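You operate a simulated robot arm through the tools that you are given. There is no shell and no other tool.

You run a simulated robot arm. Do the job below in one go: nothing can be reset, and whatever is moved stays where it is left.

## Task
Set the controls near the top of the grey table. At the end: the roller lever is set to shut; the call button is switched on; the black rocker switch is switched on; the orange wing knob is turned to 8; whatever was shut is shut again. Leave all else as you found it, and nothing knocked over. The roller lever goes to its stop.

It is judged by the outcome, as a careful person would: the job done as asked, and still so three seconds after it is handed in. It fails if anything else is knocked over, pushed out of place, dropped, spilled or broken.

## Robot
A 6-joint arm with a two-finger gripper, fixed in place. Base frame: the origin is at the foot of the arm, x ahead of it, y to its left, z up; the work surface is at about z = 0.8. Lengths are in m, angles in degrees, forces in N, time in s.
Its first joint turns from -166.0 to 166.0 degrees. Payload 2.45 kg.
The tool frame sits at the grasp point between the pads (the TCP): z along the fingers, y along the line on which they close. The tips reach 0.02 m beyond it. The gripper opens to 0.14 m. The gripper's body begins 0.168 m behind the TCP.
Orientation is told as [roll, pitch, yaw] about the base's x, y, z axes, in that order, counted from this pose: with the fingers straight down and closing along the base's y, the tool's x points along the base's -x, its y along +y and its z along -z.

## Interface
- The arm moves only by the tool move_arm. Its argument "increments" is a list of rows, each an object of numbers (a shift or turn left out is 0, a gripper value left out holds the last): "dx", "dy", "dz": the shift along the base's x, y, z in units of 40 mm (1.0 is 40 mm); "ax", "ay", "az": the turn, a rotation vector about the base's x, y, z in units of 5 degrees (1.0 is 5 degrees); "hand": the finger opening in m, from 0 to 0.14. In form: [{"dx": .., "dy": .., "dz": .., "ax": .., "ay": .., "az": .., "hand": ..}, ...]. A call has 1 to 20 rows; each row shifts and turns the commanded pose from where the row before left it. A call with a number of a shift or a turn outside -1 to 1 is refused whole. Rows are played at 5 a second. More than 0.05 m and 8.6 degrees between two rows, or a gripper value outside its range, and nothing of the call is played. Where a pose cannot be reached the arm comes as near as it can. A force on the tool above 40 N (or 10 N above the force at the start of the call, whichever is more), or a blocked arm, ends the call early, and 0.2 s more pass. The fingers move at their own pace (about 0.045 m/s each) and stop on an object; they squeeze with about 29 N. The grip force told is the motor's: it shows also when the fingers shut on nothing. Time passes only in rows, and 0.2 s behind the last, so rows that do not move let the fingers close. The reply holds the time, the measured pose of the TCP, the force on the tool along the base axes, the opening and the grip force, in the units named above and with some noise, with the torque about the TCP (base axes, N m) and any sound that the robot's microphone picked up.
- Cameras (640 x 400 px; columns grow to the right, rows downward): "scene" is fixed at [0.3992, 0.6497, 1.5959]; the picture's right is [-0.80, -0.61, 0.00], its down [-0.30, 0.40, -0.87] and it looks along [0.52, -0.69, -0.50] (base axes); focal length 324 px, centre (320, 200). "wrist" rides on the gripper at [0.078, 0.011, -0.209] in the tool frame; the picture's right is [-0.14, 0.99, 0.00], its down [-0.92, -0.13, -0.37] and it looks along [-0.37, -0.05, 0.93] (tool axes); focal length 280 px, centre (320, 200). There is no depth. A picture from a camera that has moved, and an enlarged one, comes with that camera's place and axes in the base frame and with its lens.
- snapshot(camera): a new picture of that camera. No time passes.
- close_up(camera, box): a new picture of the part [left, top, right, bottom] of that camera's present view, enlarged. No time passes.
- job_done(): hands the job in; it is judged then, once.

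Nothing tells you positions but the pictures and the camera data. Unless the task says otherwise, let go and move clear before handing in.

The tools are called after "Emit:" as name(argument=value, ...) on one line, values as JSON. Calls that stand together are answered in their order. move_arm: Moves the arm, as the interface text tells. Its arguments: {"type":"object","properties":{"increments":{"type":"array"}},"required":["increments"]} The other tools are called the same way: snapshot (camera) takes a picture; close_up (camera, box) takes an enlarged picture of a part of a camera's view; job_done () hands the job in.

At the start:

```text
time: 0.0
eef_pos: [0.8305, -0.2301, 1.1572]
orientation: [0.0, 0.0, 0.1]
wrist_force: [0.2, 0.1, -0.2]
moment: [0.0, -0.03, 0.0]
opening: 0.1403
gripper_force: 0.1
```

scene: 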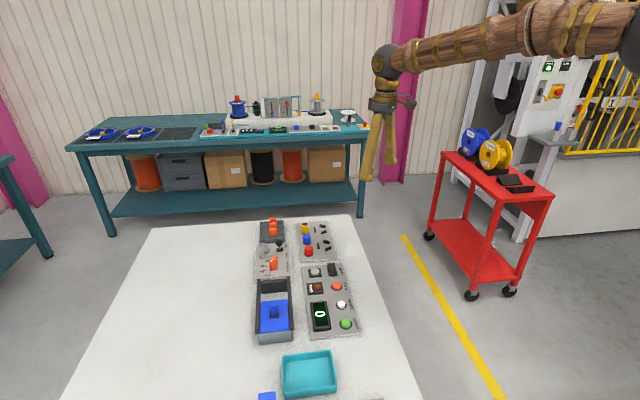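
wrist: 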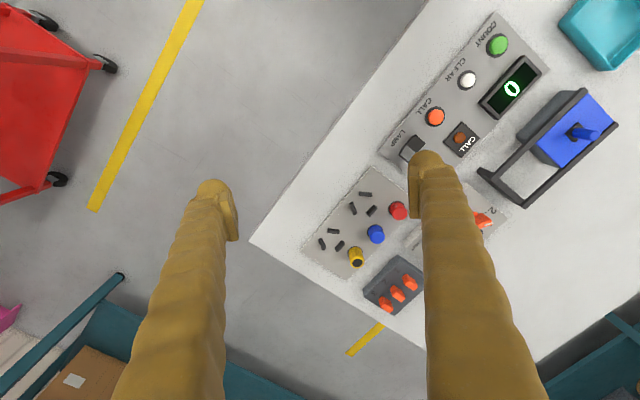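

I see a grey table with several panels: sockets and knobs, rocker switches, a button panel (call, count, clear, lamp), an orange dial, and a blue sliding box or lid. I'll take close-ups to identify each control before I move.

Emit:
close_up(camera="scene", box=[240, 210, 370, 291])

Emit:
close_up(camera="scene", box=[240, 260, 370, 341])

Emit:
close_up(camera="wrist", box=[380, 0, 640, 162])

Emit:
close_up(camera="wrist", box=[280, 160, 540, 322])

```text
4.92 times, centred on (305, 250) of scene
camera zoom: at [0.3992, 0.6497, 1.5959], right [-0.8, -0.61, 0.0], down [-0.3, 0.4, -0.87], along [0.52, -0.69, -0.5], focal length 1597 px, centre (394, -49)
```

zoom: 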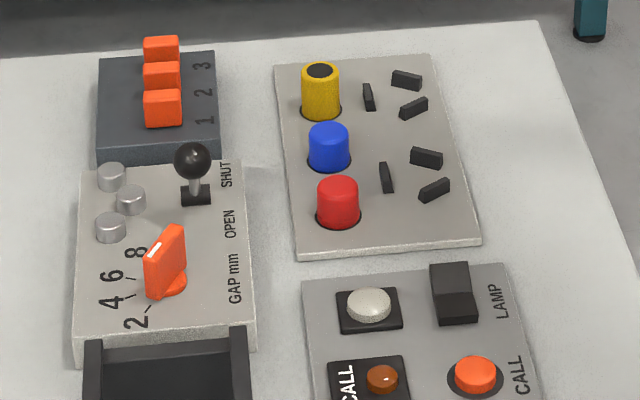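

```text
4.92 times, centred on (305, 300) of scene
camera zoom: at [0.3992, 0.6497, 1.5959], right [-0.8, -0.61, 0.0], down [-0.3, 0.4, -0.87], along [0.52, -0.69, -0.5], focal length 1597 px, centre (394, -295)
```

zoom: 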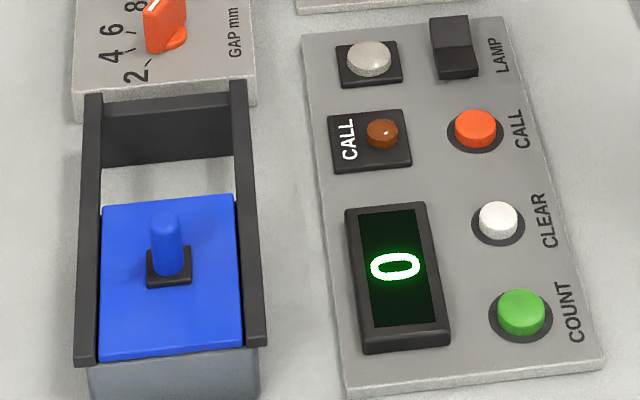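

```text
2.46 times, centred on (510, 81) of wrist
camera zoom: at [0.753, -0.2208, 1.3668], right [0.14, 0.99, 0.0], down [0.92, -0.13, 0.37], along [0.37, -0.05, -0.93], focal length 690 px, centre (-148, 493)
```

zoom: 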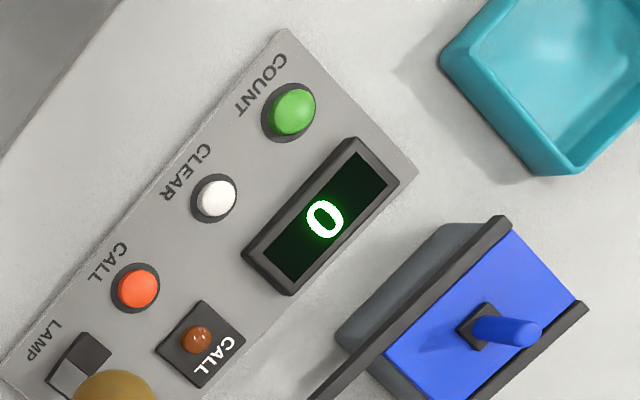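

```text
2.46 times, centred on (410, 241) of wrist
camera zoom: at [0.753, -0.2208, 1.3668], right [0.14, 0.99, 0.0], down [0.92, -0.13, 0.37], along [0.37, -0.05, -0.93], focal length 690 px, centre (98, 99)
```

zoom: 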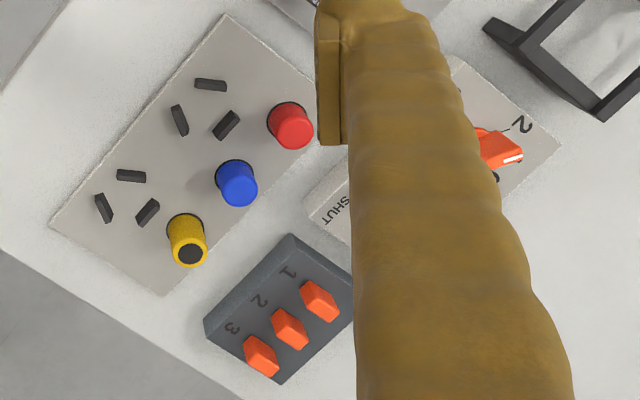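

The controls I need are the black-ball lever marked SHUT/OPEN, the orange wing knob on the GAP mm scale, the orange CALL button and the black LAMP rocker. I'll move the open gripper high over the GAP panel so the wrist camera can look between the fingers.

Emit:
move_arm(increments=[{"dx": 0.3, "dy": 0.95}, {"dx": 0.3, "dy": 0.95}, {"dx": 0.3, "dy": 0.95}, {"dx": 0.3, "dy": 0.95}, {"dx": 0.3, "dy": 0.95}, {"dx": 0.3, "dy": 0.95}, {"dx": 0.3, "dy": 0.95}, {}])

```text
time: 1.8
eef_pos: [0.9152, 0.0366, 1.1566]
orientation: [0.0, 0.0, 0.0]
wrist_force: [-0.7, 0.2, -0.3]
moment: [0.0, -0.01, -0.01]
opening: 0.1401
gripper_force: 0.0
```

The arm is now above the GAP panel area, so I'll take the wrist view and a scene view.

Emit:
snapshot(camera="wrist")

Emit:
close_up(camera="wrist", box=[230, 100, 430, 225])

Emit:
snapshot(camera="scene")

```text
taken
camera wrist: at [0.8371, 0.0453, 1.367], right [0.14, 0.99, 0.0], down [0.92, -0.13, 0.37], along [0.36, -0.05, -0.93], focal length 280 px, centre (320, 200)
```

wrist: 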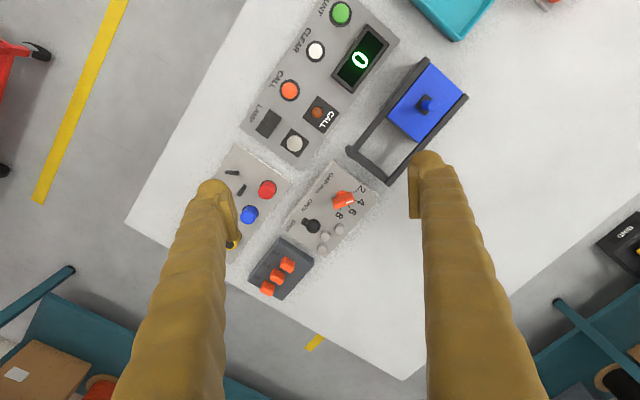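

```text
3.20 times, centred on (330, 162) of wrist
camera zoom: at [0.8371, 0.0453, 1.367], right [0.14, 0.99, 0.0], down [0.92, -0.13, 0.37], along [0.36, -0.05, -0.93], focal length 897 px, centre (288, 320)
```

zoom: 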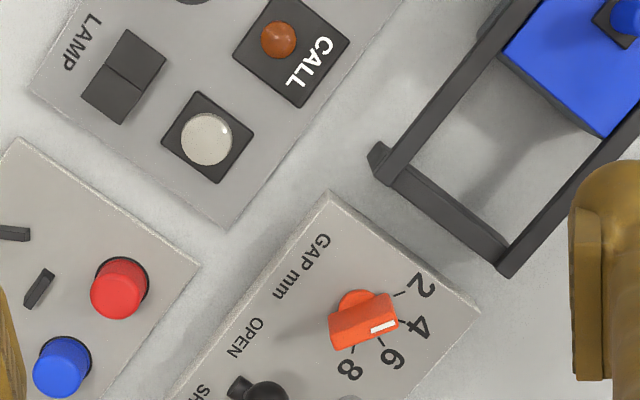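

```text
taken
```

scene: 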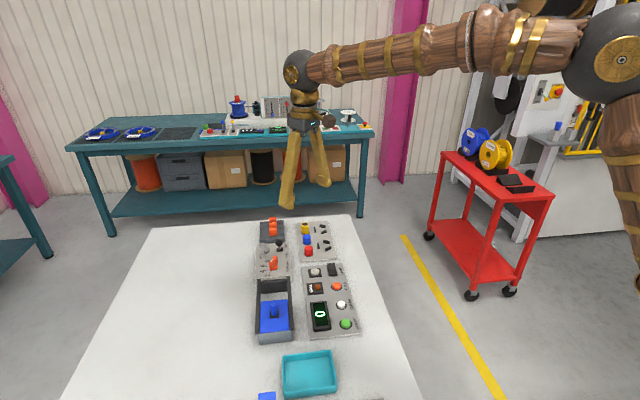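

The view through the fingers is clear. I'll zoom in on the GAP panel and the LAMP/CALL panel.

Emit:
close_up(camera="wrist", box=[275, 155, 395, 230])

Emit:
close_up(camera="wrist", box=[270, 195, 390, 270])

Emit:
close_up(camera="wrist", box=[235, 70, 355, 145])

Emit:
close_up(camera="scene", box=[245, 225, 305, 262.5])

Emit:
close_up(camera="scene", box=[295, 255, 365, 298.75])

```text
5.33 times, centred on (335, 192) of wrist
camera zoom: at [0.8371, 0.0453, 1.367], right [0.14, 0.99, 0.0], down [0.92, -0.13, 0.37], along [0.36, -0.05, -0.93], focal length 1495 px, centre (240, 240)
```

zoom: 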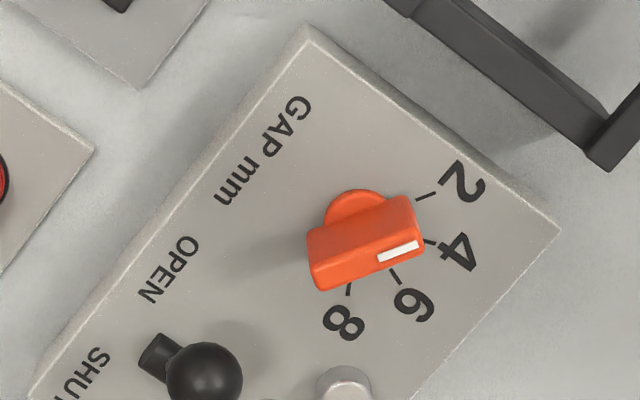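

```text
5.33 times, centred on (330, 232) of wrist
camera zoom: at [0.8371, 0.0453, 1.367], right [0.14, 0.99, 0.0], down [0.92, -0.13, 0.37], along [0.36, -0.05, -0.93], focal length 1495 px, centre (267, 27)
```

zoom: 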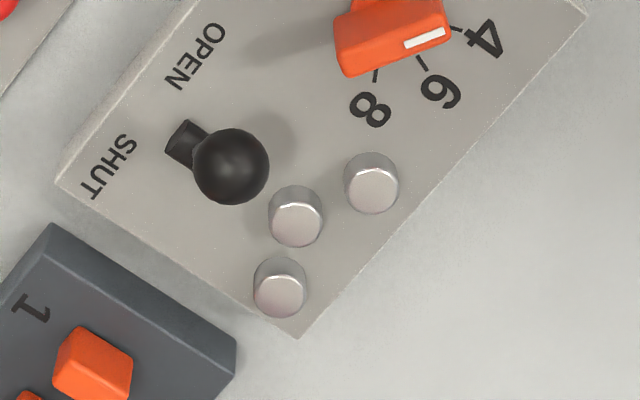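

```text
5.33 times, centred on (295, 108) of wrist
camera zoom: at [0.8371, 0.0453, 1.367], right [0.14, 0.99, 0.0], down [0.92, -0.13, 0.37], along [0.36, -0.05, -0.93], focal length 1495 px, centre (453, 693)
```

zoom: 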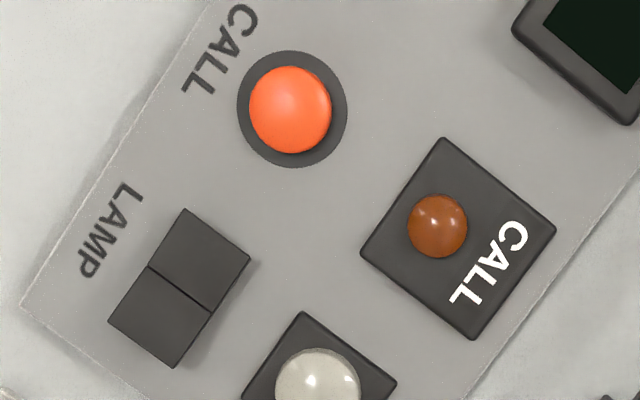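

```text
10.67 times, centred on (275, 244) of scene
camera zoom: at [0.3992, 0.6497, 1.5959], right [-0.8, -0.61, 0.0], down [-0.3, 0.4, -0.87], along [0.52, -0.69, -0.5], focal length 3460 px, centre (800, -267)
```

zoom: 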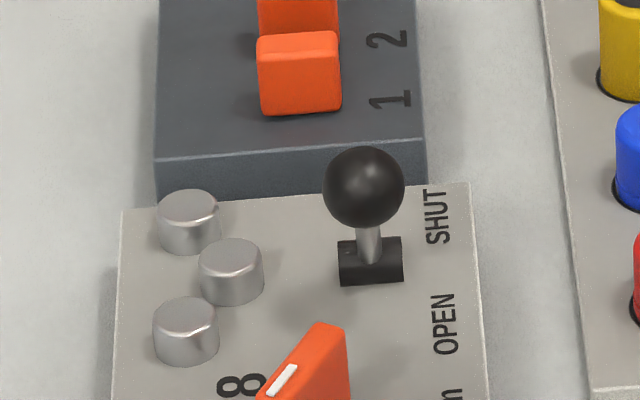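

```text
9.14 times, centred on (330, 277) of scene
camera zoom: at [0.3992, 0.6497, 1.5959], right [-0.8, -0.61, 0.0], down [-0.3, 0.4, -0.87], along [0.52, -0.69, -0.5], focal length 2962 px, centre (229, -502)
```

zoom: 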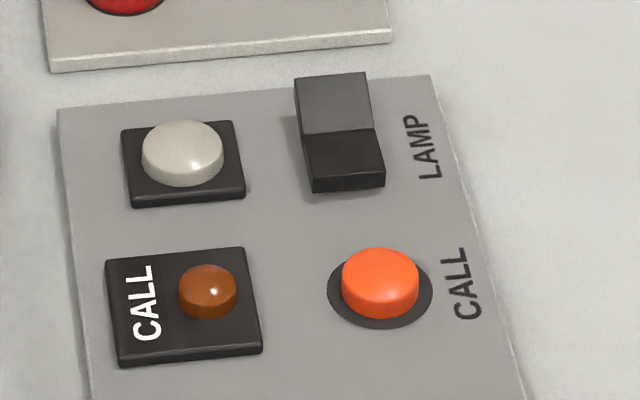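

The knob pointer is near 2, and its axis is at about (1.047, 0.061). The lever ball leans to OPEN at about (1.078, -0.001, 0.884). The CALL button top is at about (0.832, -0.010, 0.820) and the rocker at about (0.885, -0.059, 0.821). I'll zoom tighter on the rocker and knob to see which way each sits.

Emit:
close_up(camera="scene", box=[318, 258, 350, 278])

Emit:
close_up(camera="wrist", box=[250, 100, 298, 130])

Emit:
close_up(camera="scene", box=[252, 248, 300, 278])

Emit:
close_up(camera="wrist", box=[318, 180, 374, 215])

```text
16.00 times, centred on (334, 268) of scene
camera zoom: at [0.3992, 0.6497, 1.5959], right [-0.8, -0.61, 0.0], down [-0.3, 0.4, -0.87], along [0.52, -0.69, -0.5], focal length 5189 px, centre (96, -888)
```

zoom: 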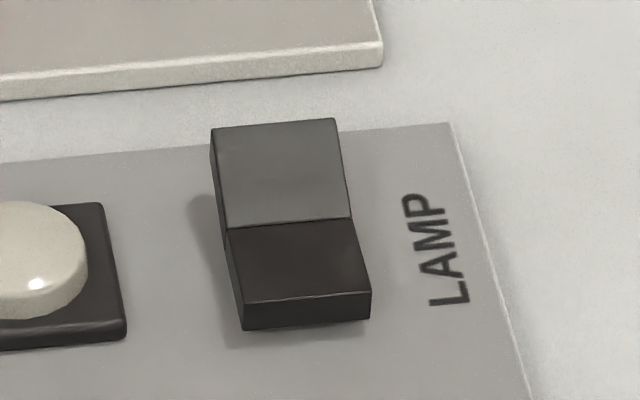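

```text
13.33 times, centred on (274, 115) of wrist
camera zoom: at [0.8371, 0.0453, 1.367], right [0.14, 0.99, 0.0], down [0.92, -0.13, 0.37], along [0.36, -0.05, -0.93], focal length 3738 px, centre (933, 1333)
```

zoom: 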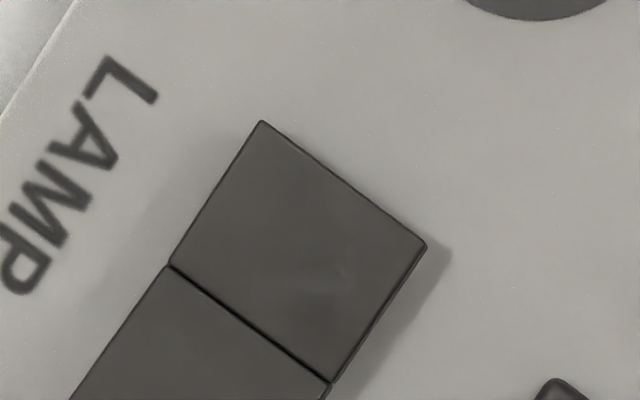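

```text
13.33 times, centred on (276, 263) of scene
camera zoom: at [0.3992, 0.6497, 1.5959], right [-0.8, -0.61, 0.0], down [-0.3, 0.4, -0.87], along [0.52, -0.69, -0.5], focal length 4324 px, centre (907, -640)
```

zoom: 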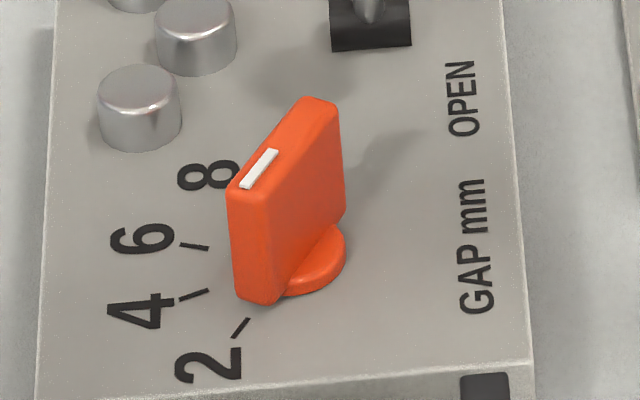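

```text
11.43 times, centred on (346, 198) of wrist
camera zoom: at [0.8371, 0.0453, 1.367], right [0.14, 0.99, 0.0], down [0.92, -0.13, 0.37], along [0.36, -0.05, -0.93], focal length 3204 px, centre (23, 229)
```

zoom: 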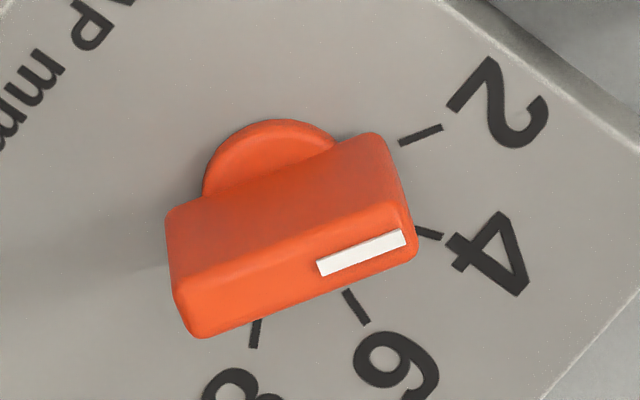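

The rocker's far half is raised, so that is the side to press. The knob points at 2. I'll close the fingers and move above the CALL button first.

Emit:
move_arm(increments=[{"dx": -0.297, "dy": -0.166, "dz": -0.9, "hand": 0.0}, {"dx": -0.297, "dy": -0.166, "dz": -0.9}, {"dx": -0.297, "dy": -0.166, "dz": -0.9}, {"dx": -0.297, "dy": -0.166, "dz": -0.9}, {"dx": -0.297, "dy": -0.166, "dz": -0.9}, {"dx": -0.297, "dy": -0.166, "dz": -0.9}, {"dx": -0.297, "dy": -0.166, "dz": -0.9}, {}, {}, {}])

```text
time: 4.0
eef_pos: [0.8327, -0.0095, 0.9048]
orientation: [0.0, 0.0, 0.1]
wrist_force: [-0.2, -1.0, 0.1]
moment: [0.01, 0.01, -0.02]
opening: 0.0
gripper_force: 29.1
```

Emit:
snapshot(camera="wrist")

Emit:
close_up(camera="scene", box=[270, 210, 390, 285])

```text
taken
camera wrist: at [0.7551, -0.0008, 1.115], right [0.14, 0.99, 0.0], down [0.92, -0.13, 0.37], along [0.37, -0.05, -0.93], focal length 280 px, centre (320, 200)
```

wrist: 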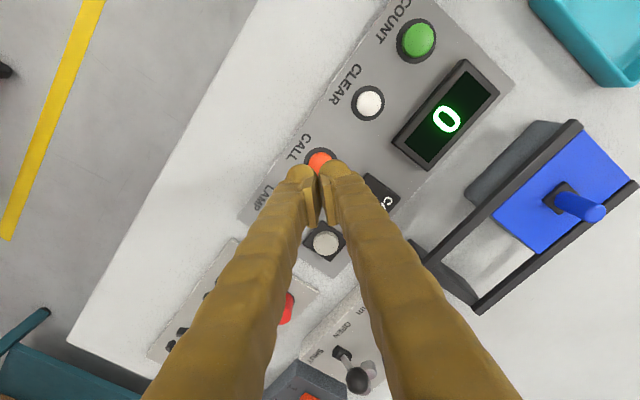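

```text
5.33 times, centred on (330, 248) of scene
camera zoom: at [0.3992, 0.6497, 1.5959], right [-0.8, -0.61, 0.0], down [-0.3, 0.4, -0.87], along [0.52, -0.69, -0.5], focal length 1730 px, centre (267, -53)
```

zoom: 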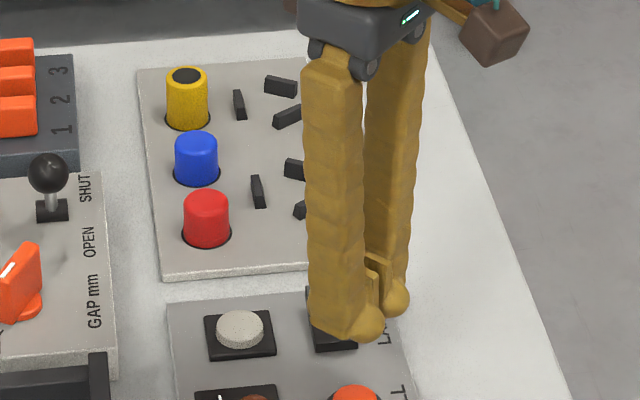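

The fingers are closed directly above CALL. I'll lower to just above the button, then press in small steps.

Emit:
move_arm(increments=[{"dz": -0.5}, {"dz": -0.5}, {"dz": -0.45}, {}])

```text
time: 5.0
eef_pos: [0.8333, -0.0103, 0.8475]
orientation: [0.0, 0.0, 0.0]
wrist_force: [-0.4, -0.3, -1.0]
moment: [0.04, -0.01, 0.03]
opening: 0.0
gripper_force: 29.1
```

Emit:
move_arm(increments=[{"dz": -0.1}, {"dz": -0.05}, {"dz": -0.05}, {"dz": -0.05}, {}])

Emit:
close_up(camera="scene", box=[290, 245, 370, 295])

```text
time: 6.2
eef_pos: [0.8316, -0.0114, 0.8374]
orientation: [0.0, -0.1, 0.0]
wrist_force: [-0.6, 1.6, 2.5]
moment: [0.0, 0.04, -0.01]
opening: 0.0056
gripper_force: 29.5
heard: click
```

```text
8.00 times, centred on (330, 270) of scene
camera zoom: at [0.3992, 0.6497, 1.5959], right [-0.8, -0.61, 0.0], down [-0.3, 0.4, -0.87], along [0.52, -0.69, -0.5], focal length 2595 px, centre (240, -360)
```

zoom: 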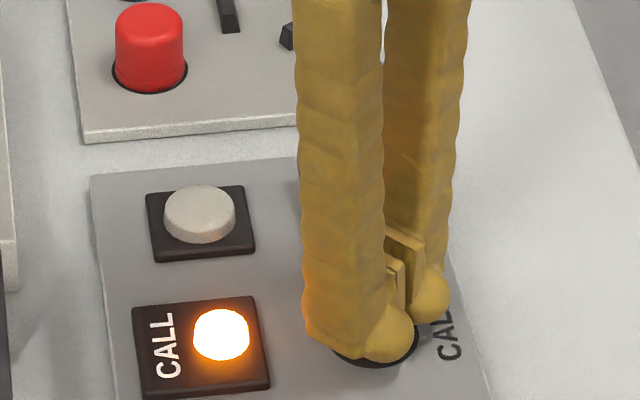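

A click sounded and the CALL lamp lit. I'll lift off and check that it stays lit.

Emit:
move_arm(increments=[{"dz": 0.3}, {"dz": 0.6}, {"dz": 0.6}, {}])

Emit:
close_up(camera="scene", box=[290, 245, 370, 295])

Emit:
snapshot(camera="wrist")

```text
time: 7.2
eef_pos: [0.8323, -0.0109, 0.8973]
orientation: [0.1, 0.0, 0.0]
wrist_force: [1.0, 0.5, 0.1]
moment: [-0.03, -0.01, 0.02]
opening: 0.0003
gripper_force: 29.5
```

```text
8.00 times, centred on (330, 270) of scene
camera zoom: at [0.3992, 0.6497, 1.5959], right [-0.8, -0.61, 0.0], down [-0.3, 0.4, -0.87], along [0.52, -0.69, -0.5], focal length 2595 px, centre (240, -360)
```

zoom: 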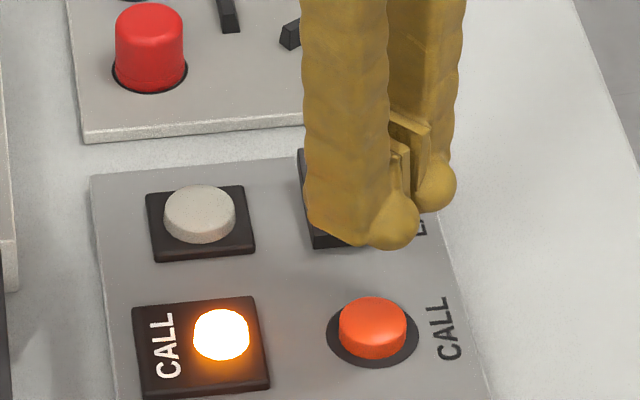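

```text
taken
camera wrist: at [0.7541, -0.0013, 1.1069], right [0.14, 0.99, 0.0], down [0.92, -0.13, 0.37], along [0.36, -0.05, -0.93], focal length 280 px, centre (320, 200)
```

wrist: 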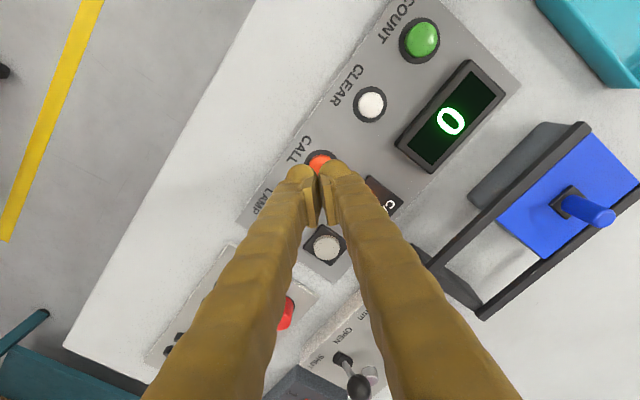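

CALL stays lit with the button latched. Next is the rocker: I'll yaw 46° so the finger lines up with the panel and move above its far half.

Emit:
move_arm(increments=[{"dx": 0.162, "dy": -0.1515, "az": 0.92}, {"dx": 0.162, "dy": -0.1515, "az": 0.92}, {"dx": 0.162, "dy": -0.1515, "az": 0.92}, {"dx": 0.162, "dy": -0.1515, "az": 0.92}, {"dx": 0.162, "dy": -0.1515, "az": 0.92}, {"dx": 0.162, "dy": -0.1515, "az": 0.92}, {"dx": 0.162, "dy": -0.1515, "az": 0.92}, {"dx": 0.162, "dy": -0.1515, "az": 0.92}, {"dx": 0.162, "dy": -0.1515, "az": 0.92}, {"dx": 0.162, "dy": -0.1515, "az": 0.92}, {}])

Emit:
snapshot(camera="wrist")

Emit:
close_up(camera="scene", box=[290, 235, 370, 285])

```text
time: 9.6
eef_pos: [0.8967, -0.0716, 0.8985]
orientation: [0.0, 0.0, 46.0]
wrist_force: [0.5, -0.3, -0.3]
moment: [-0.01, 0.03, 0.0]
opening: 0.0
gripper_force: 29.0
```

```text
taken
camera wrist: at [0.835, -0.1209, 1.1072], right [-0.62, 0.79, 0.0], down [0.73, 0.57, 0.37], along [0.29, 0.23, -0.93], focal length 280 px, centre (320, 200)
```

wrist: 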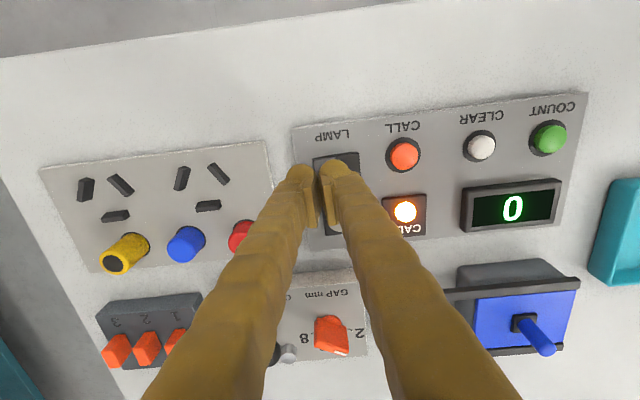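

```text
8.00 times, centred on (330, 260) of scene
camera zoom: at [0.3992, 0.6497, 1.5959], right [-0.8, -0.61, 0.0], down [-0.3, 0.4, -0.87], along [0.52, -0.69, -0.5], focal length 2595 px, centre (240, -280)
```

zoom: 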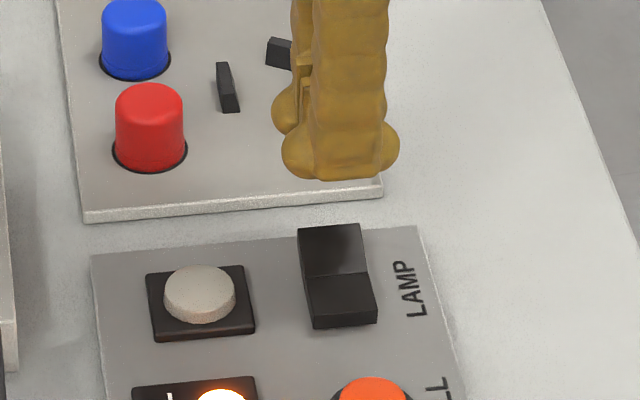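

The finger is over the rocker's far half and lined up with the panel. I'll lower and press in small steps.

Emit:
move_arm(increments=[{"dz": -0.6}, {"dz": -0.5}, {"dz": -0.1}, {"dz": -0.05}, {"dz": -0.05}, {"dz": -0.05}, {}])

Emit:
close_up(camera="scene", box=[290, 235, 370, 285])

```text
time: 11.2
eef_pos: [0.8968, -0.0712, 0.8437]
orientation: [-0.1, 0.0, 46.0]
wrist_force: [0.9, 0.0, 0.3]
moment: [0.0, 0.0, 0.0]
opening: 0.0
gripper_force: 29.1
```

```text
8.00 times, centred on (330, 260) of scene
camera zoom: at [0.3992, 0.6497, 1.5959], right [-0.8, -0.61, 0.0], down [-0.3, 0.4, -0.87], along [0.52, -0.69, -0.5], focal length 2595 px, centre (240, -280)
```

zoom: 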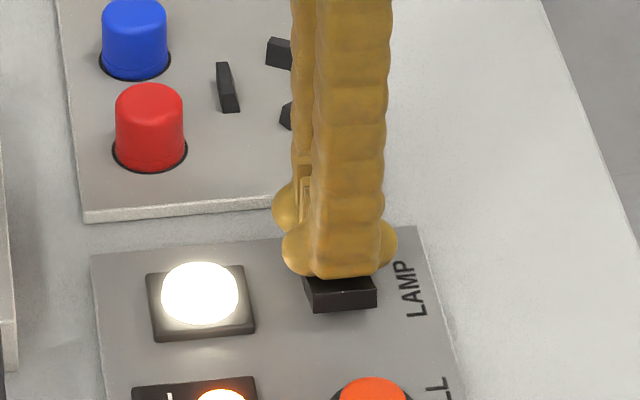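

The lamp is lit. I'll press slightly further to make sure the rocker is fully over, then lift off.

Emit:
move_arm(increments=[{"dz": -0.04}, {"dz": -0.04}, {}])

Emit:
move_arm(increments=[{"dz": 0.4}, {"dz": 0.8}, {"dz": 0.8}, {}])

Emit:
close_up(camera="scene", box=[290, 245, 370, 295])

```text
time: 12.0
eef_pos: [0.8966, -0.0721, 0.8424]
orientation: [-0.1, -0.1, 45.9]
wrist_force: [-5.0, -0.1, 13.1]
moment: [-0.02, -0.08, 0.06]
opening: 0.0
gripper_force: 29.6
stopped in row 3: the force on the tool passed its limit at 42 N (the readings are from after the stop); the commanded pose is now the measured one
```

```text
time: 13.0
eef_pos: [0.8975, -0.071, 0.9229]
orientation: [-0.2, -0.1, 46.0]
wrist_force: [-0.9, -0.3, 0.4]
moment: [-0.01, 0.01, -0.04]
opening: 0.0001
gripper_force: 29.8
```

```text
8.00 times, centred on (330, 270) of scene
camera zoom: at [0.3992, 0.6497, 1.5959], right [-0.8, -0.61, 0.0], down [-0.3, 0.4, -0.87], along [0.52, -0.69, -0.5], focal length 2595 px, centre (240, -360)
```

zoom: 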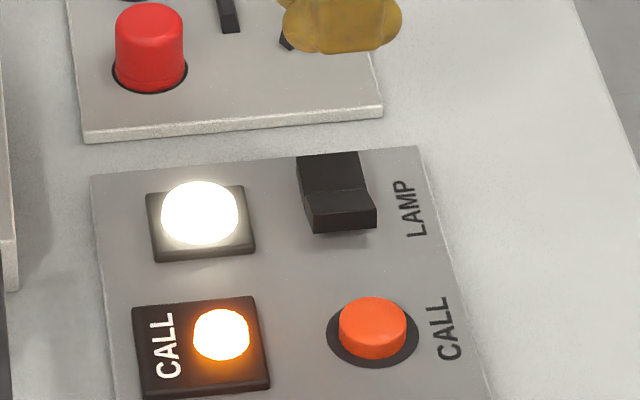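

Both lamps are lit, so CALL and the rocker are done. The knob and lever lie past straight-down reach, so I'll raise the arm, yaw to -14° (square to the knob's final "8" direction) and tilt the tool outward.

Emit:
move_arm(increments=[{"dx": 0.12, "dy": 0.233, "dz": 0.3, "az": -0.923}, {"dx": 0.12, "dy": 0.233, "dz": 0.3, "az": -0.923}, {"dx": 0.12, "dy": 0.233, "dz": 0.3, "az": -0.923}, {"dx": 0.12, "dy": 0.233, "dz": 0.3, "az": -0.923}, {"dx": 0.12, "dy": 0.233, "dz": 0.3, "az": -0.923}, {"dx": 0.12, "dy": 0.233, "dz": 0.2, "az": -0.923}, {"dx": 0.12, "dy": 0.233, "dz": 0.2, "az": -0.923}, {"dx": 0.12, "dy": 0.233, "az": -0.923}, {"dx": 0.12, "dy": 0.233, "az": -0.923}, {"dx": 0.12, "dy": 0.233, "az": -0.923}, {"dx": 0.12, "dy": 0.233, "az": -0.923}, {"dx": 0.12, "dy": 0.233, "az": -0.923}, {"dx": 0.12, "dy": 0.233, "az": -0.923}, {"ax": -0.194, "ay": -0.776}, {"ax": -0.194, "ay": -0.776}, {"ax": -0.194, "ay": -0.776}, {"ax": -0.194, "ay": -0.776}, {"ax": -0.194, "ay": -0.776}, {}])

Emit:
snapshot(camera="wrist")

Emit:
snapshot(camera="scene")

```text
time: 17.0
eef_pos: [0.959, 0.0484, 0.9973]
orientation: [0.0, -20.1, -14.1]
wrist_force: [-0.2, 0.1, 0.0]
moment: [0.01, -0.02, 0.01]
opening: 0.0
gripper_force: 29.2
```

```text
taken
camera wrist: at [0.8213, 0.0937, 1.1676], right [0.37, 0.93, 0.05], down [0.68, -0.3, 0.66], along [0.63, -0.21, -0.75], focal length 280 px, centre (320, 200)
```

wrist: 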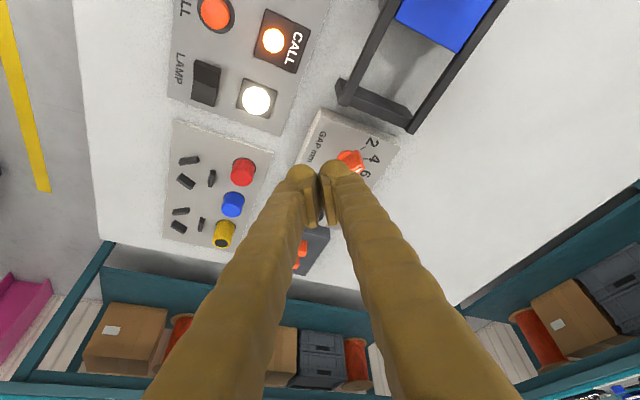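

```text
taken
```

scene: 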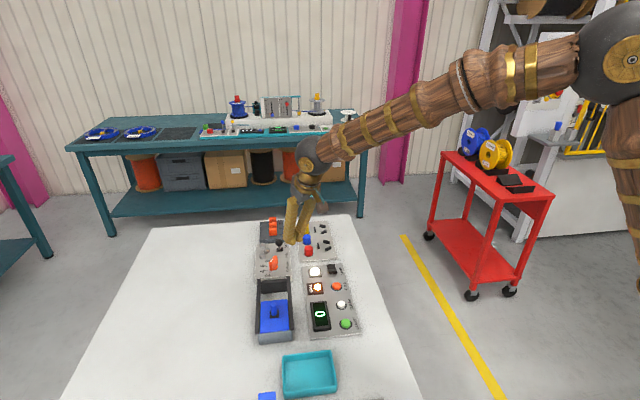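

The tilt worked and the pose is reachable. I'll move to a hover point beside the knob on the robot side of its fin.

Emit:
move_arm(increments=[{"dx": 0.36, "dy": 0.12, "dz": -0.56}, {"dx": 0.36, "dy": 0.12, "dz": -0.56}, {"dx": 0.365, "dy": 0.117, "dz": -0.56}, {}])

Emit:
snapshot(camera="wrist")

Emit:
close_up(camera="scene", box=[240, 220, 320, 270])

```text
time: 18.0
eef_pos: [1.0026, 0.0637, 0.9321]
orientation: [0.0, -20.0, -14.0]
wrist_force: [-0.5, 0.0, 0.0]
moment: [-0.01, 0.0, 0.03]
opening: 0.0002
gripper_force: 29.3
```

```text
taken
camera wrist: at [0.8649, 0.108, 1.1012], right [0.37, 0.93, 0.05], down [0.69, -0.3, 0.66], along [0.63, -0.21, -0.75], focal length 280 px, centre (320, 200)
```

wrist: 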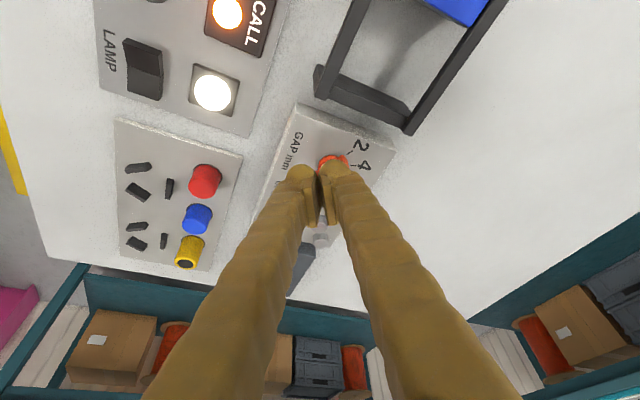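

```text
8.00 times, centred on (280, 245) of scene
camera zoom: at [0.3992, 0.6497, 1.5959], right [-0.8, -0.61, 0.0], down [-0.3, 0.4, -0.87], along [0.52, -0.69, -0.5], focal length 2595 px, centre (640, -160)
```

zoom: 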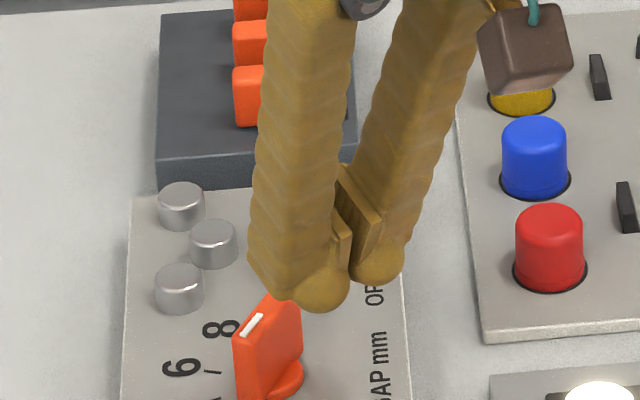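

The tip hovers beside the knob fin. I'll lower next to it and check the clearance.

Emit:
move_arm(increments=[{"dx": -0.05, "dz": -0.5}, {"dz": -0.5}, {"dz": -0.4}, {"dz": -0.2}, {}])

Emit:
close_up(camera="scene", box=[240, 235, 320, 285])

Emit:
close_up(camera="wrist", box=[240, 90, 432, 210])

```text
time: 19.2
eef_pos: [1.001, 0.063, 0.8669]
orientation: [-0.1, -20.2, -14.2]
wrist_force: [0.4, 0.6, 0.4]
moment: [-0.01, -0.01, 0.02]
opening: 0.0
gripper_force: 29.0
```

```text
8.00 times, centred on (280, 260) of scene
camera zoom: at [0.3992, 0.6497, 1.5959], right [-0.8, -0.61, 0.0], down [-0.3, 0.4, -0.87], along [0.52, -0.69, -0.5], focal length 2595 px, centre (640, -280)
```

zoom: 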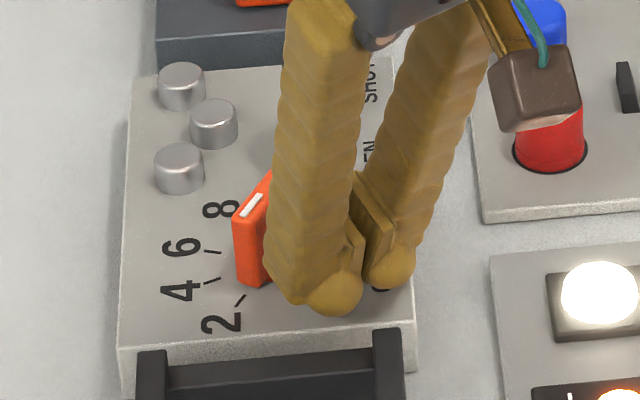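

```text
3.33 times, centred on (336, 150) of wrist
camera zoom: at [0.8626, 0.1079, 1.0365], right [0.37, 0.93, 0.05], down [0.69, -0.3, 0.66], along [0.63, -0.21, -0.75], focal length 935 px, centre (267, 367)
```

zoom: 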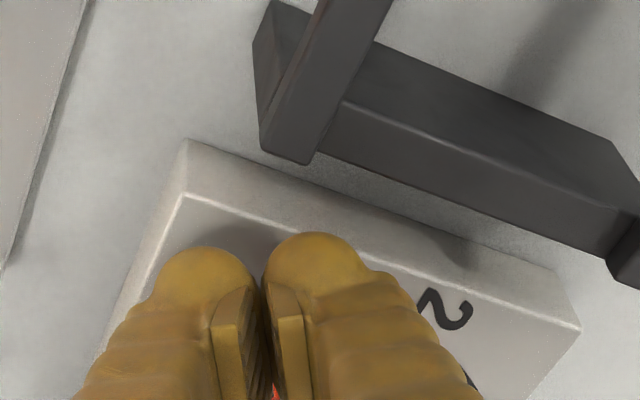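

There is clearance all round. I'll push the pointer end of the fin outward along an arc (clockwise from above), then stop and check.

Emit:
move_arm(increments=[{"dx": 0.145, "dy": 0.084}, {"dx": 0.145, "dy": 0.084}, {"dx": 0.08, "dy": 0.15}, {"dx": 0.08, "dy": 0.15}, {"dx": 0.112, "dy": 0.25}, {}])

Emit:
close_up(camera="scene", box=[240, 235, 320, 285])

```text
time: 20.6
eef_pos: [1.0226, 0.0914, 0.8662]
orientation: [-0.1, -20.1, -14.1]
wrist_force: [0.5, 0.8, 0.0]
moment: [0.0, 0.02, -0.01]
opening: 0.0
gripper_force: 29.6
```

```text
8.00 times, centred on (280, 260) of scene
camera zoom: at [0.3992, 0.6497, 1.5959], right [-0.8, -0.61, 0.0], down [-0.3, 0.4, -0.87], along [0.52, -0.69, -0.5], focal length 2595 px, centre (640, -280)
```

zoom: 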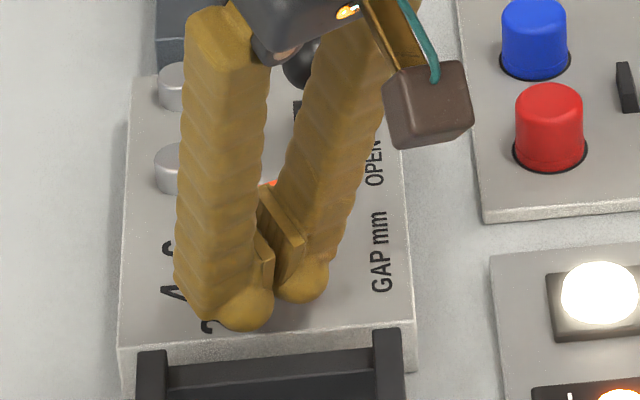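

The fin has moved with no resistance spikes. I'll continue round the arc toward 8, stopping a little short.

Emit:
move_arm(increments=[{"dx": 0.145, "dy": 0.07}, {"dx": 0.175, "dy": -0.0625}, {"dx": 0.0975, "dy": -0.125}, {}])

Emit:
close_up(camera="scene", box=[240, 235, 320, 285])

Emit:
snapshot(camera="wrist")

```text
time: 21.2
eef_pos: [1.0309, 0.096, 0.8669]
orientation: [0.0, -19.7, -13.9]
wrist_force: [-4.0, 8.2, 1.7]
moment: [-0.01, 0.0, -0.04]
opening: 0.0
gripper_force: 29.5
stopped in row 2: the force on the tool passed its limit at 59 N (the readings are from after the stop); the commanded pose is now the measured one
```

```text
8.00 times, centred on (280, 260) of scene
camera zoom: at [0.3992, 0.6497, 1.5959], right [-0.8, -0.61, 0.0], down [-0.3, 0.4, -0.87], along [0.52, -0.69, -0.5], focal length 2595 px, centre (640, -280)
```

zoom: 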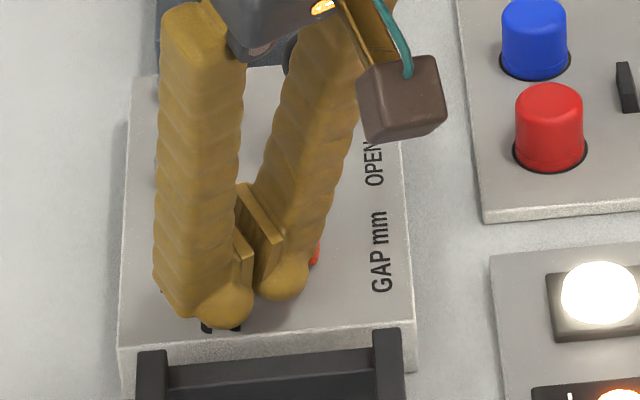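

```text
taken
camera wrist: at [0.8941, 0.1406, 1.0371], right [0.37, 0.93, 0.05], down [0.69, -0.3, 0.66], along [0.63, -0.21, -0.75], focal length 280 px, centre (320, 200)
```

wrist: 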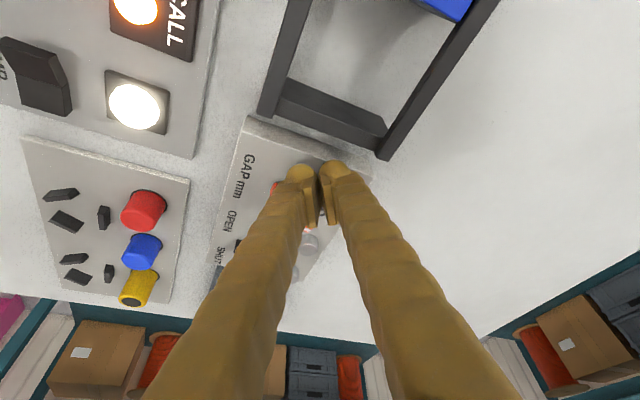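

The tool met end-on resistance on the fin, so I'll back away, lift and check the knob's actual angle.

Emit:
move_arm(increments=[{"dx": -0.1, "dy": 0.15}, {"dx": -0.1, "dy": 0.1, "dz": 0.3}, {"dx": -0.4, "dz": 0.8}, {"dx": -0.6, "dz": 0.7}, {"dx": -0.8, "dz": 0.5}, {"dx": -0.5, "hand": 0.14}, {}, {}, {}, {}, {}, {}, {}, {}])

Emit:
snapshot(camera="wrist")

Emit:
close_up(camera="scene", box=[245, 235, 309, 275])

```text
time: 24.2
eef_pos: [0.9308, 0.1066, 0.9584]
orientation: [-0.1, -19.7, -14.2]
wrist_force: [0.2, -0.4, -0.3]
moment: [-0.02, 0.01, -0.02]
opening: 0.14
gripper_force: 0.0
```

```text
taken
camera wrist: at [0.7932, 0.1498, 1.1293], right [0.37, 0.93, 0.04], down [0.69, -0.3, 0.66], along [0.63, -0.21, -0.75], focal length 280 px, centre (320, 200)
```

wrist: 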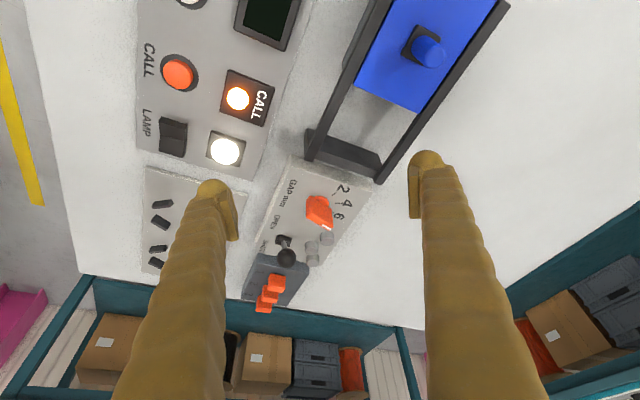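

```text
10.00 times, centred on (277, 255) of scene
camera zoom: at [0.3992, 0.6497, 1.5959], right [-0.8, -0.61, 0.0], down [-0.3, 0.4, -0.87], along [0.52, -0.69, -0.5], focal length 3243 px, centre (750, -350)
```

zoom: 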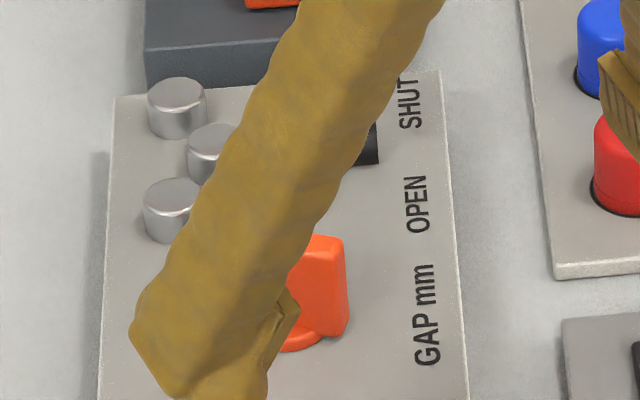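

Emit:
close_up(camera="wrist", box=[268, 165, 372, 230])

Emit:
close_up(camera="wrist", box=[240, 205, 360, 280])

```text
6.15 times, centred on (320, 198) of wrist
camera zoom: at [0.7932, 0.1498, 1.1293], right [0.37, 0.93, 0.04], down [0.69, -0.3, 0.66], along [0.63, -0.21, -0.75], focal length 1726 px, centre (320, 215)
```

zoom: 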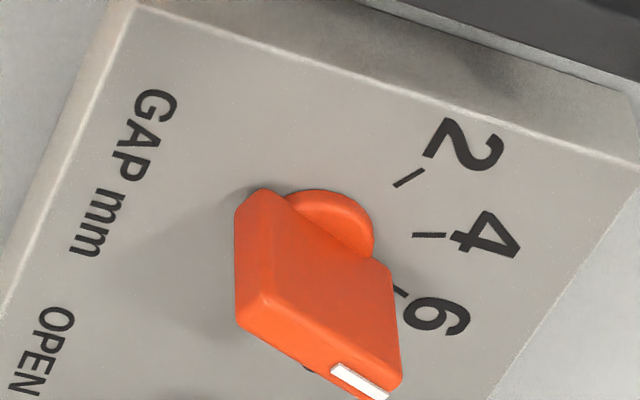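

```text
5.33 times, centred on (300, 242) of wrist
camera zoom: at [0.7932, 0.1498, 1.1293], right [0.37, 0.93, 0.04], down [0.69, -0.3, 0.66], along [0.63, -0.21, -0.75], focal length 1495 px, centre (427, -27)
```

zoom: 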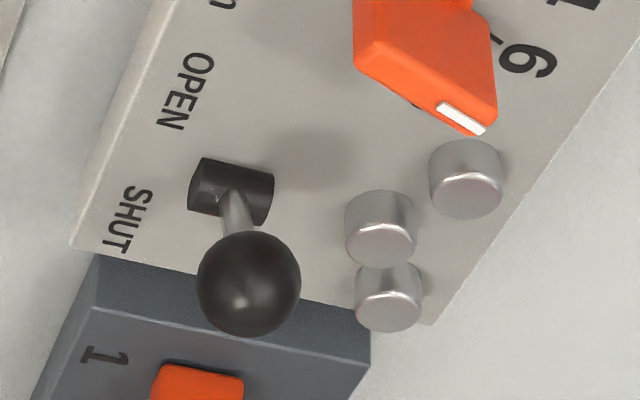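

The first push already turned the knob to about 6 (pointer at roughly 28°, and 8 is at -13.7°). I'll grip the fin squarely with yaw +28° and the tilt in the fin's own plane, then turn about the vertical. First I'll move above it with a small opening.

Emit:
move_arm(increments=[{"dx": 0.282, "dy": -0.1165, "az": 0.84, "hand": 0.04}, {"dx": 0.282, "dy": -0.1165, "az": 0.84}, {"dx": 0.282, "dy": -0.1165, "az": 0.84}, {"dx": 0.282, "dy": -0.1165, "az": 0.84}, {"dx": 0.282, "dy": -0.1165, "az": 0.84}, {"dx": 0.282, "dy": -0.1165, "az": 0.84}, {"dx": 0.282, "dy": -0.1165, "az": 0.84}, {"dx": 0.282, "dy": -0.1165, "az": 0.84}, {"dx": 0.282, "dy": -0.1165, "az": 0.84}, {"dx": 0.282, "dy": -0.1165, "az": 0.84}, {}])

Emit:
close_up(camera="wrist", box=[240, 130, 400, 230])

Emit:
close_up(camera="scene", box=[235, 215, 331, 275])

```text
time: 26.6
eef_pos: [1.0444, 0.059, 0.958]
orientation: [-0.1, -19.8, 28.0]
wrist_force: [0.1, -0.1, -1.1]
moment: [-0.02, -0.03, 0.04]
opening: 0.0401
gripper_force: 0.0
```

```text
4.00 times, centred on (320, 180) of wrist
camera zoom: at [0.9117, -0.0008, 1.1288], right [-0.35, 0.94, 0.04], down [0.71, 0.24, 0.66], along [0.61, 0.26, -0.75], focal length 1122 px, centre (320, 280)
```

zoom: 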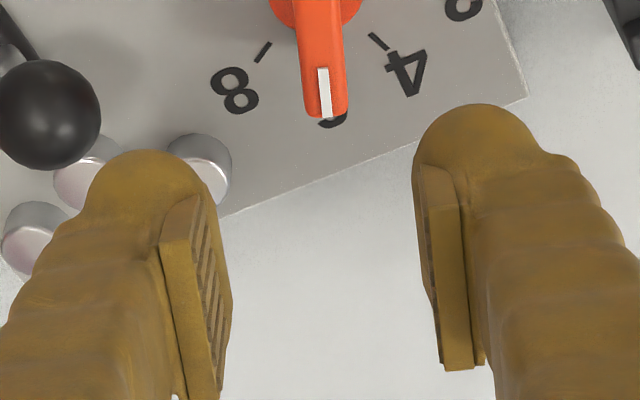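

```text
6.67 times, centred on (283, 245) of scene
camera zoom: at [0.3992, 0.6497, 1.5959], right [-0.8, -0.61, 0.0], down [-0.3, 0.4, -0.87], along [0.52, -0.69, -0.5], focal length 2162 px, centre (567, -100)
```

zoom: 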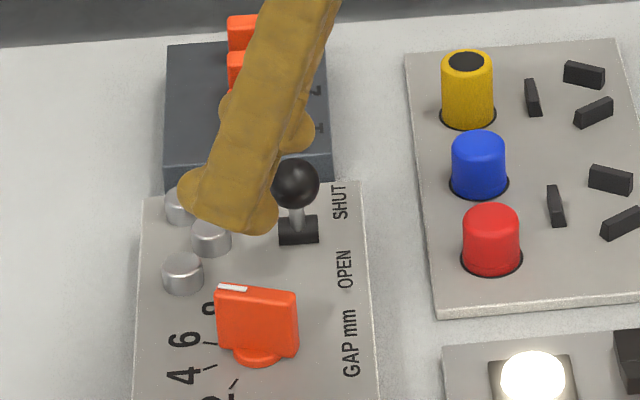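

The fin points at 6 and is centred between the open fingers. I'll lower straight down so the fingers straddle it.

Emit:
move_arm(increments=[{"dz": -0.6}, {"dz": -0.6}, {"dz": -0.5}, {"dz": -0.3}, {"dz": -0.15}, {}])

Emit:
close_up(camera="wrist", box=[240, 130, 400, 230])

Emit:
close_up(camera="scene", box=[235, 225, 331, 285])

```text
time: 28.0
eef_pos: [1.0448, 0.0576, 0.8722]
orientation: [-0.1, -19.8, 28.0]
wrist_force: [-0.4, 0.1, -0.5]
moment: [0.02, 0.0, 0.0]
opening: 0.04
gripper_force: 0.1
```

```text
4.00 times, centred on (320, 180) of wrist
camera zoom: at [0.9115, -0.0007, 1.0431], right [-0.35, 0.94, 0.04], down [0.71, 0.23, 0.66], along [0.61, 0.26, -0.75], focal length 1122 px, centre (320, 280)
```

zoom: 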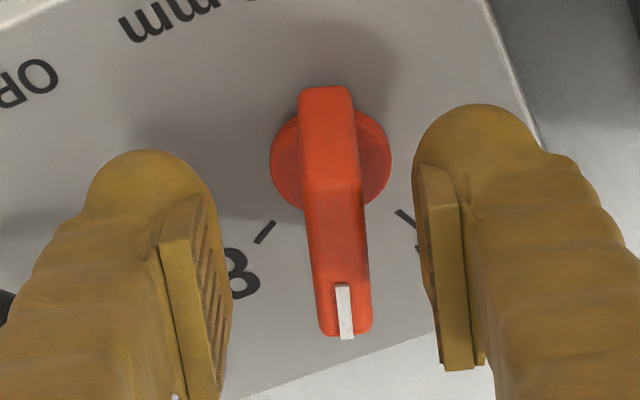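

```text
6.67 times, centred on (283, 255) of scene
camera zoom: at [0.3992, 0.6497, 1.5959], right [-0.8, -0.61, 0.0], down [-0.3, 0.4, -0.87], along [0.52, -0.69, -0.5], focal length 2162 px, centre (567, -167)
```

zoom: 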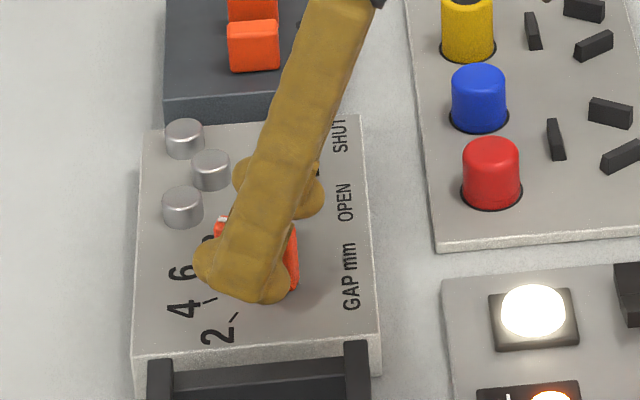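

The fingers straddle the fin, which sits about 3 mm off centre. I'll correct that, go down a little more and close.

Emit:
move_arm(increments=[{"dx": -0.04, "dy": 0.07, "dz": -0.09}, {"dz": -0.08}, {"hand": 0.0}, {}, {}, {}, {}])

Emit:
close_up(camera="wrist", box=[240, 130, 400, 230])

```text
time: 29.6
eef_pos: [1.0415, 0.0612, 0.8657]
orientation: [-0.2, -19.8, 27.8]
wrist_force: [-8.3, 7.5, -0.8]
moment: [0.1, 0.04, 0.02]
opening: 0.0108
gripper_force: 38.3
```

```text
4.00 times, centred on (320, 180) of wrist
camera zoom: at [0.9096, 0.0022, 1.0363], right [-0.35, 0.94, 0.04], down [0.71, 0.23, 0.66], along [0.61, 0.26, -0.75], focal length 1122 px, centre (320, 280)
```

zoom: 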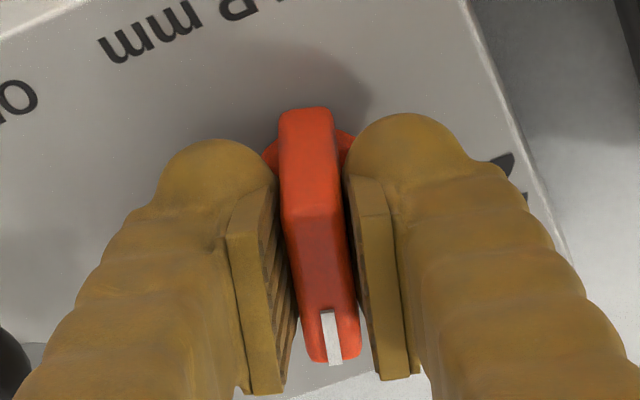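

The fin is gripped at 10.8 mm. I'll turn clockwise about the vertical in steps, keeping the grip, and check partway.

Emit:
move_arm(increments=[{"dx": -0.02, "dy": 0.03}, {"az": -0.6}, {"az": -0.6}, {"az": -0.6}, {}])

Emit:
close_up(camera="wrist", box=[240, 130, 400, 230])

```text
time: 30.8
eef_pos: [1.0421, 0.0629, 0.8652]
orientation: [-0.2, -19.7, 18.9]
wrist_force: [6.7, 7.1, -7.9]
moment: [0.05, -0.02, 0.04]
opening: 0.0111
gripper_force: 38.1
```

```text
4.00 times, centred on (320, 180) of wrist
camera zoom: at [0.9018, 0.0246, 1.0363], right [-0.2, 0.98, 0.04], down [0.74, 0.12, 0.66], along [0.64, 0.16, -0.75], focal length 1122 px, centre (320, 280)
```

zoom: 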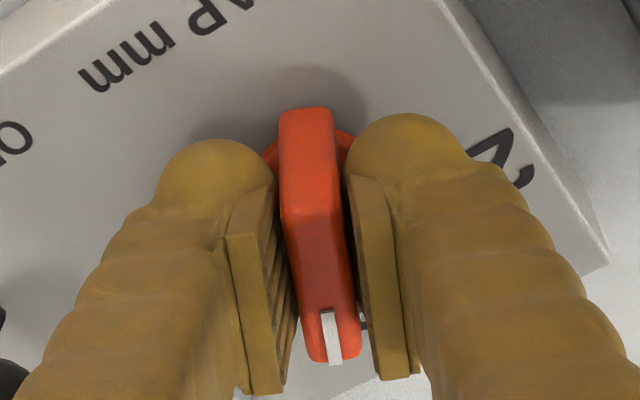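

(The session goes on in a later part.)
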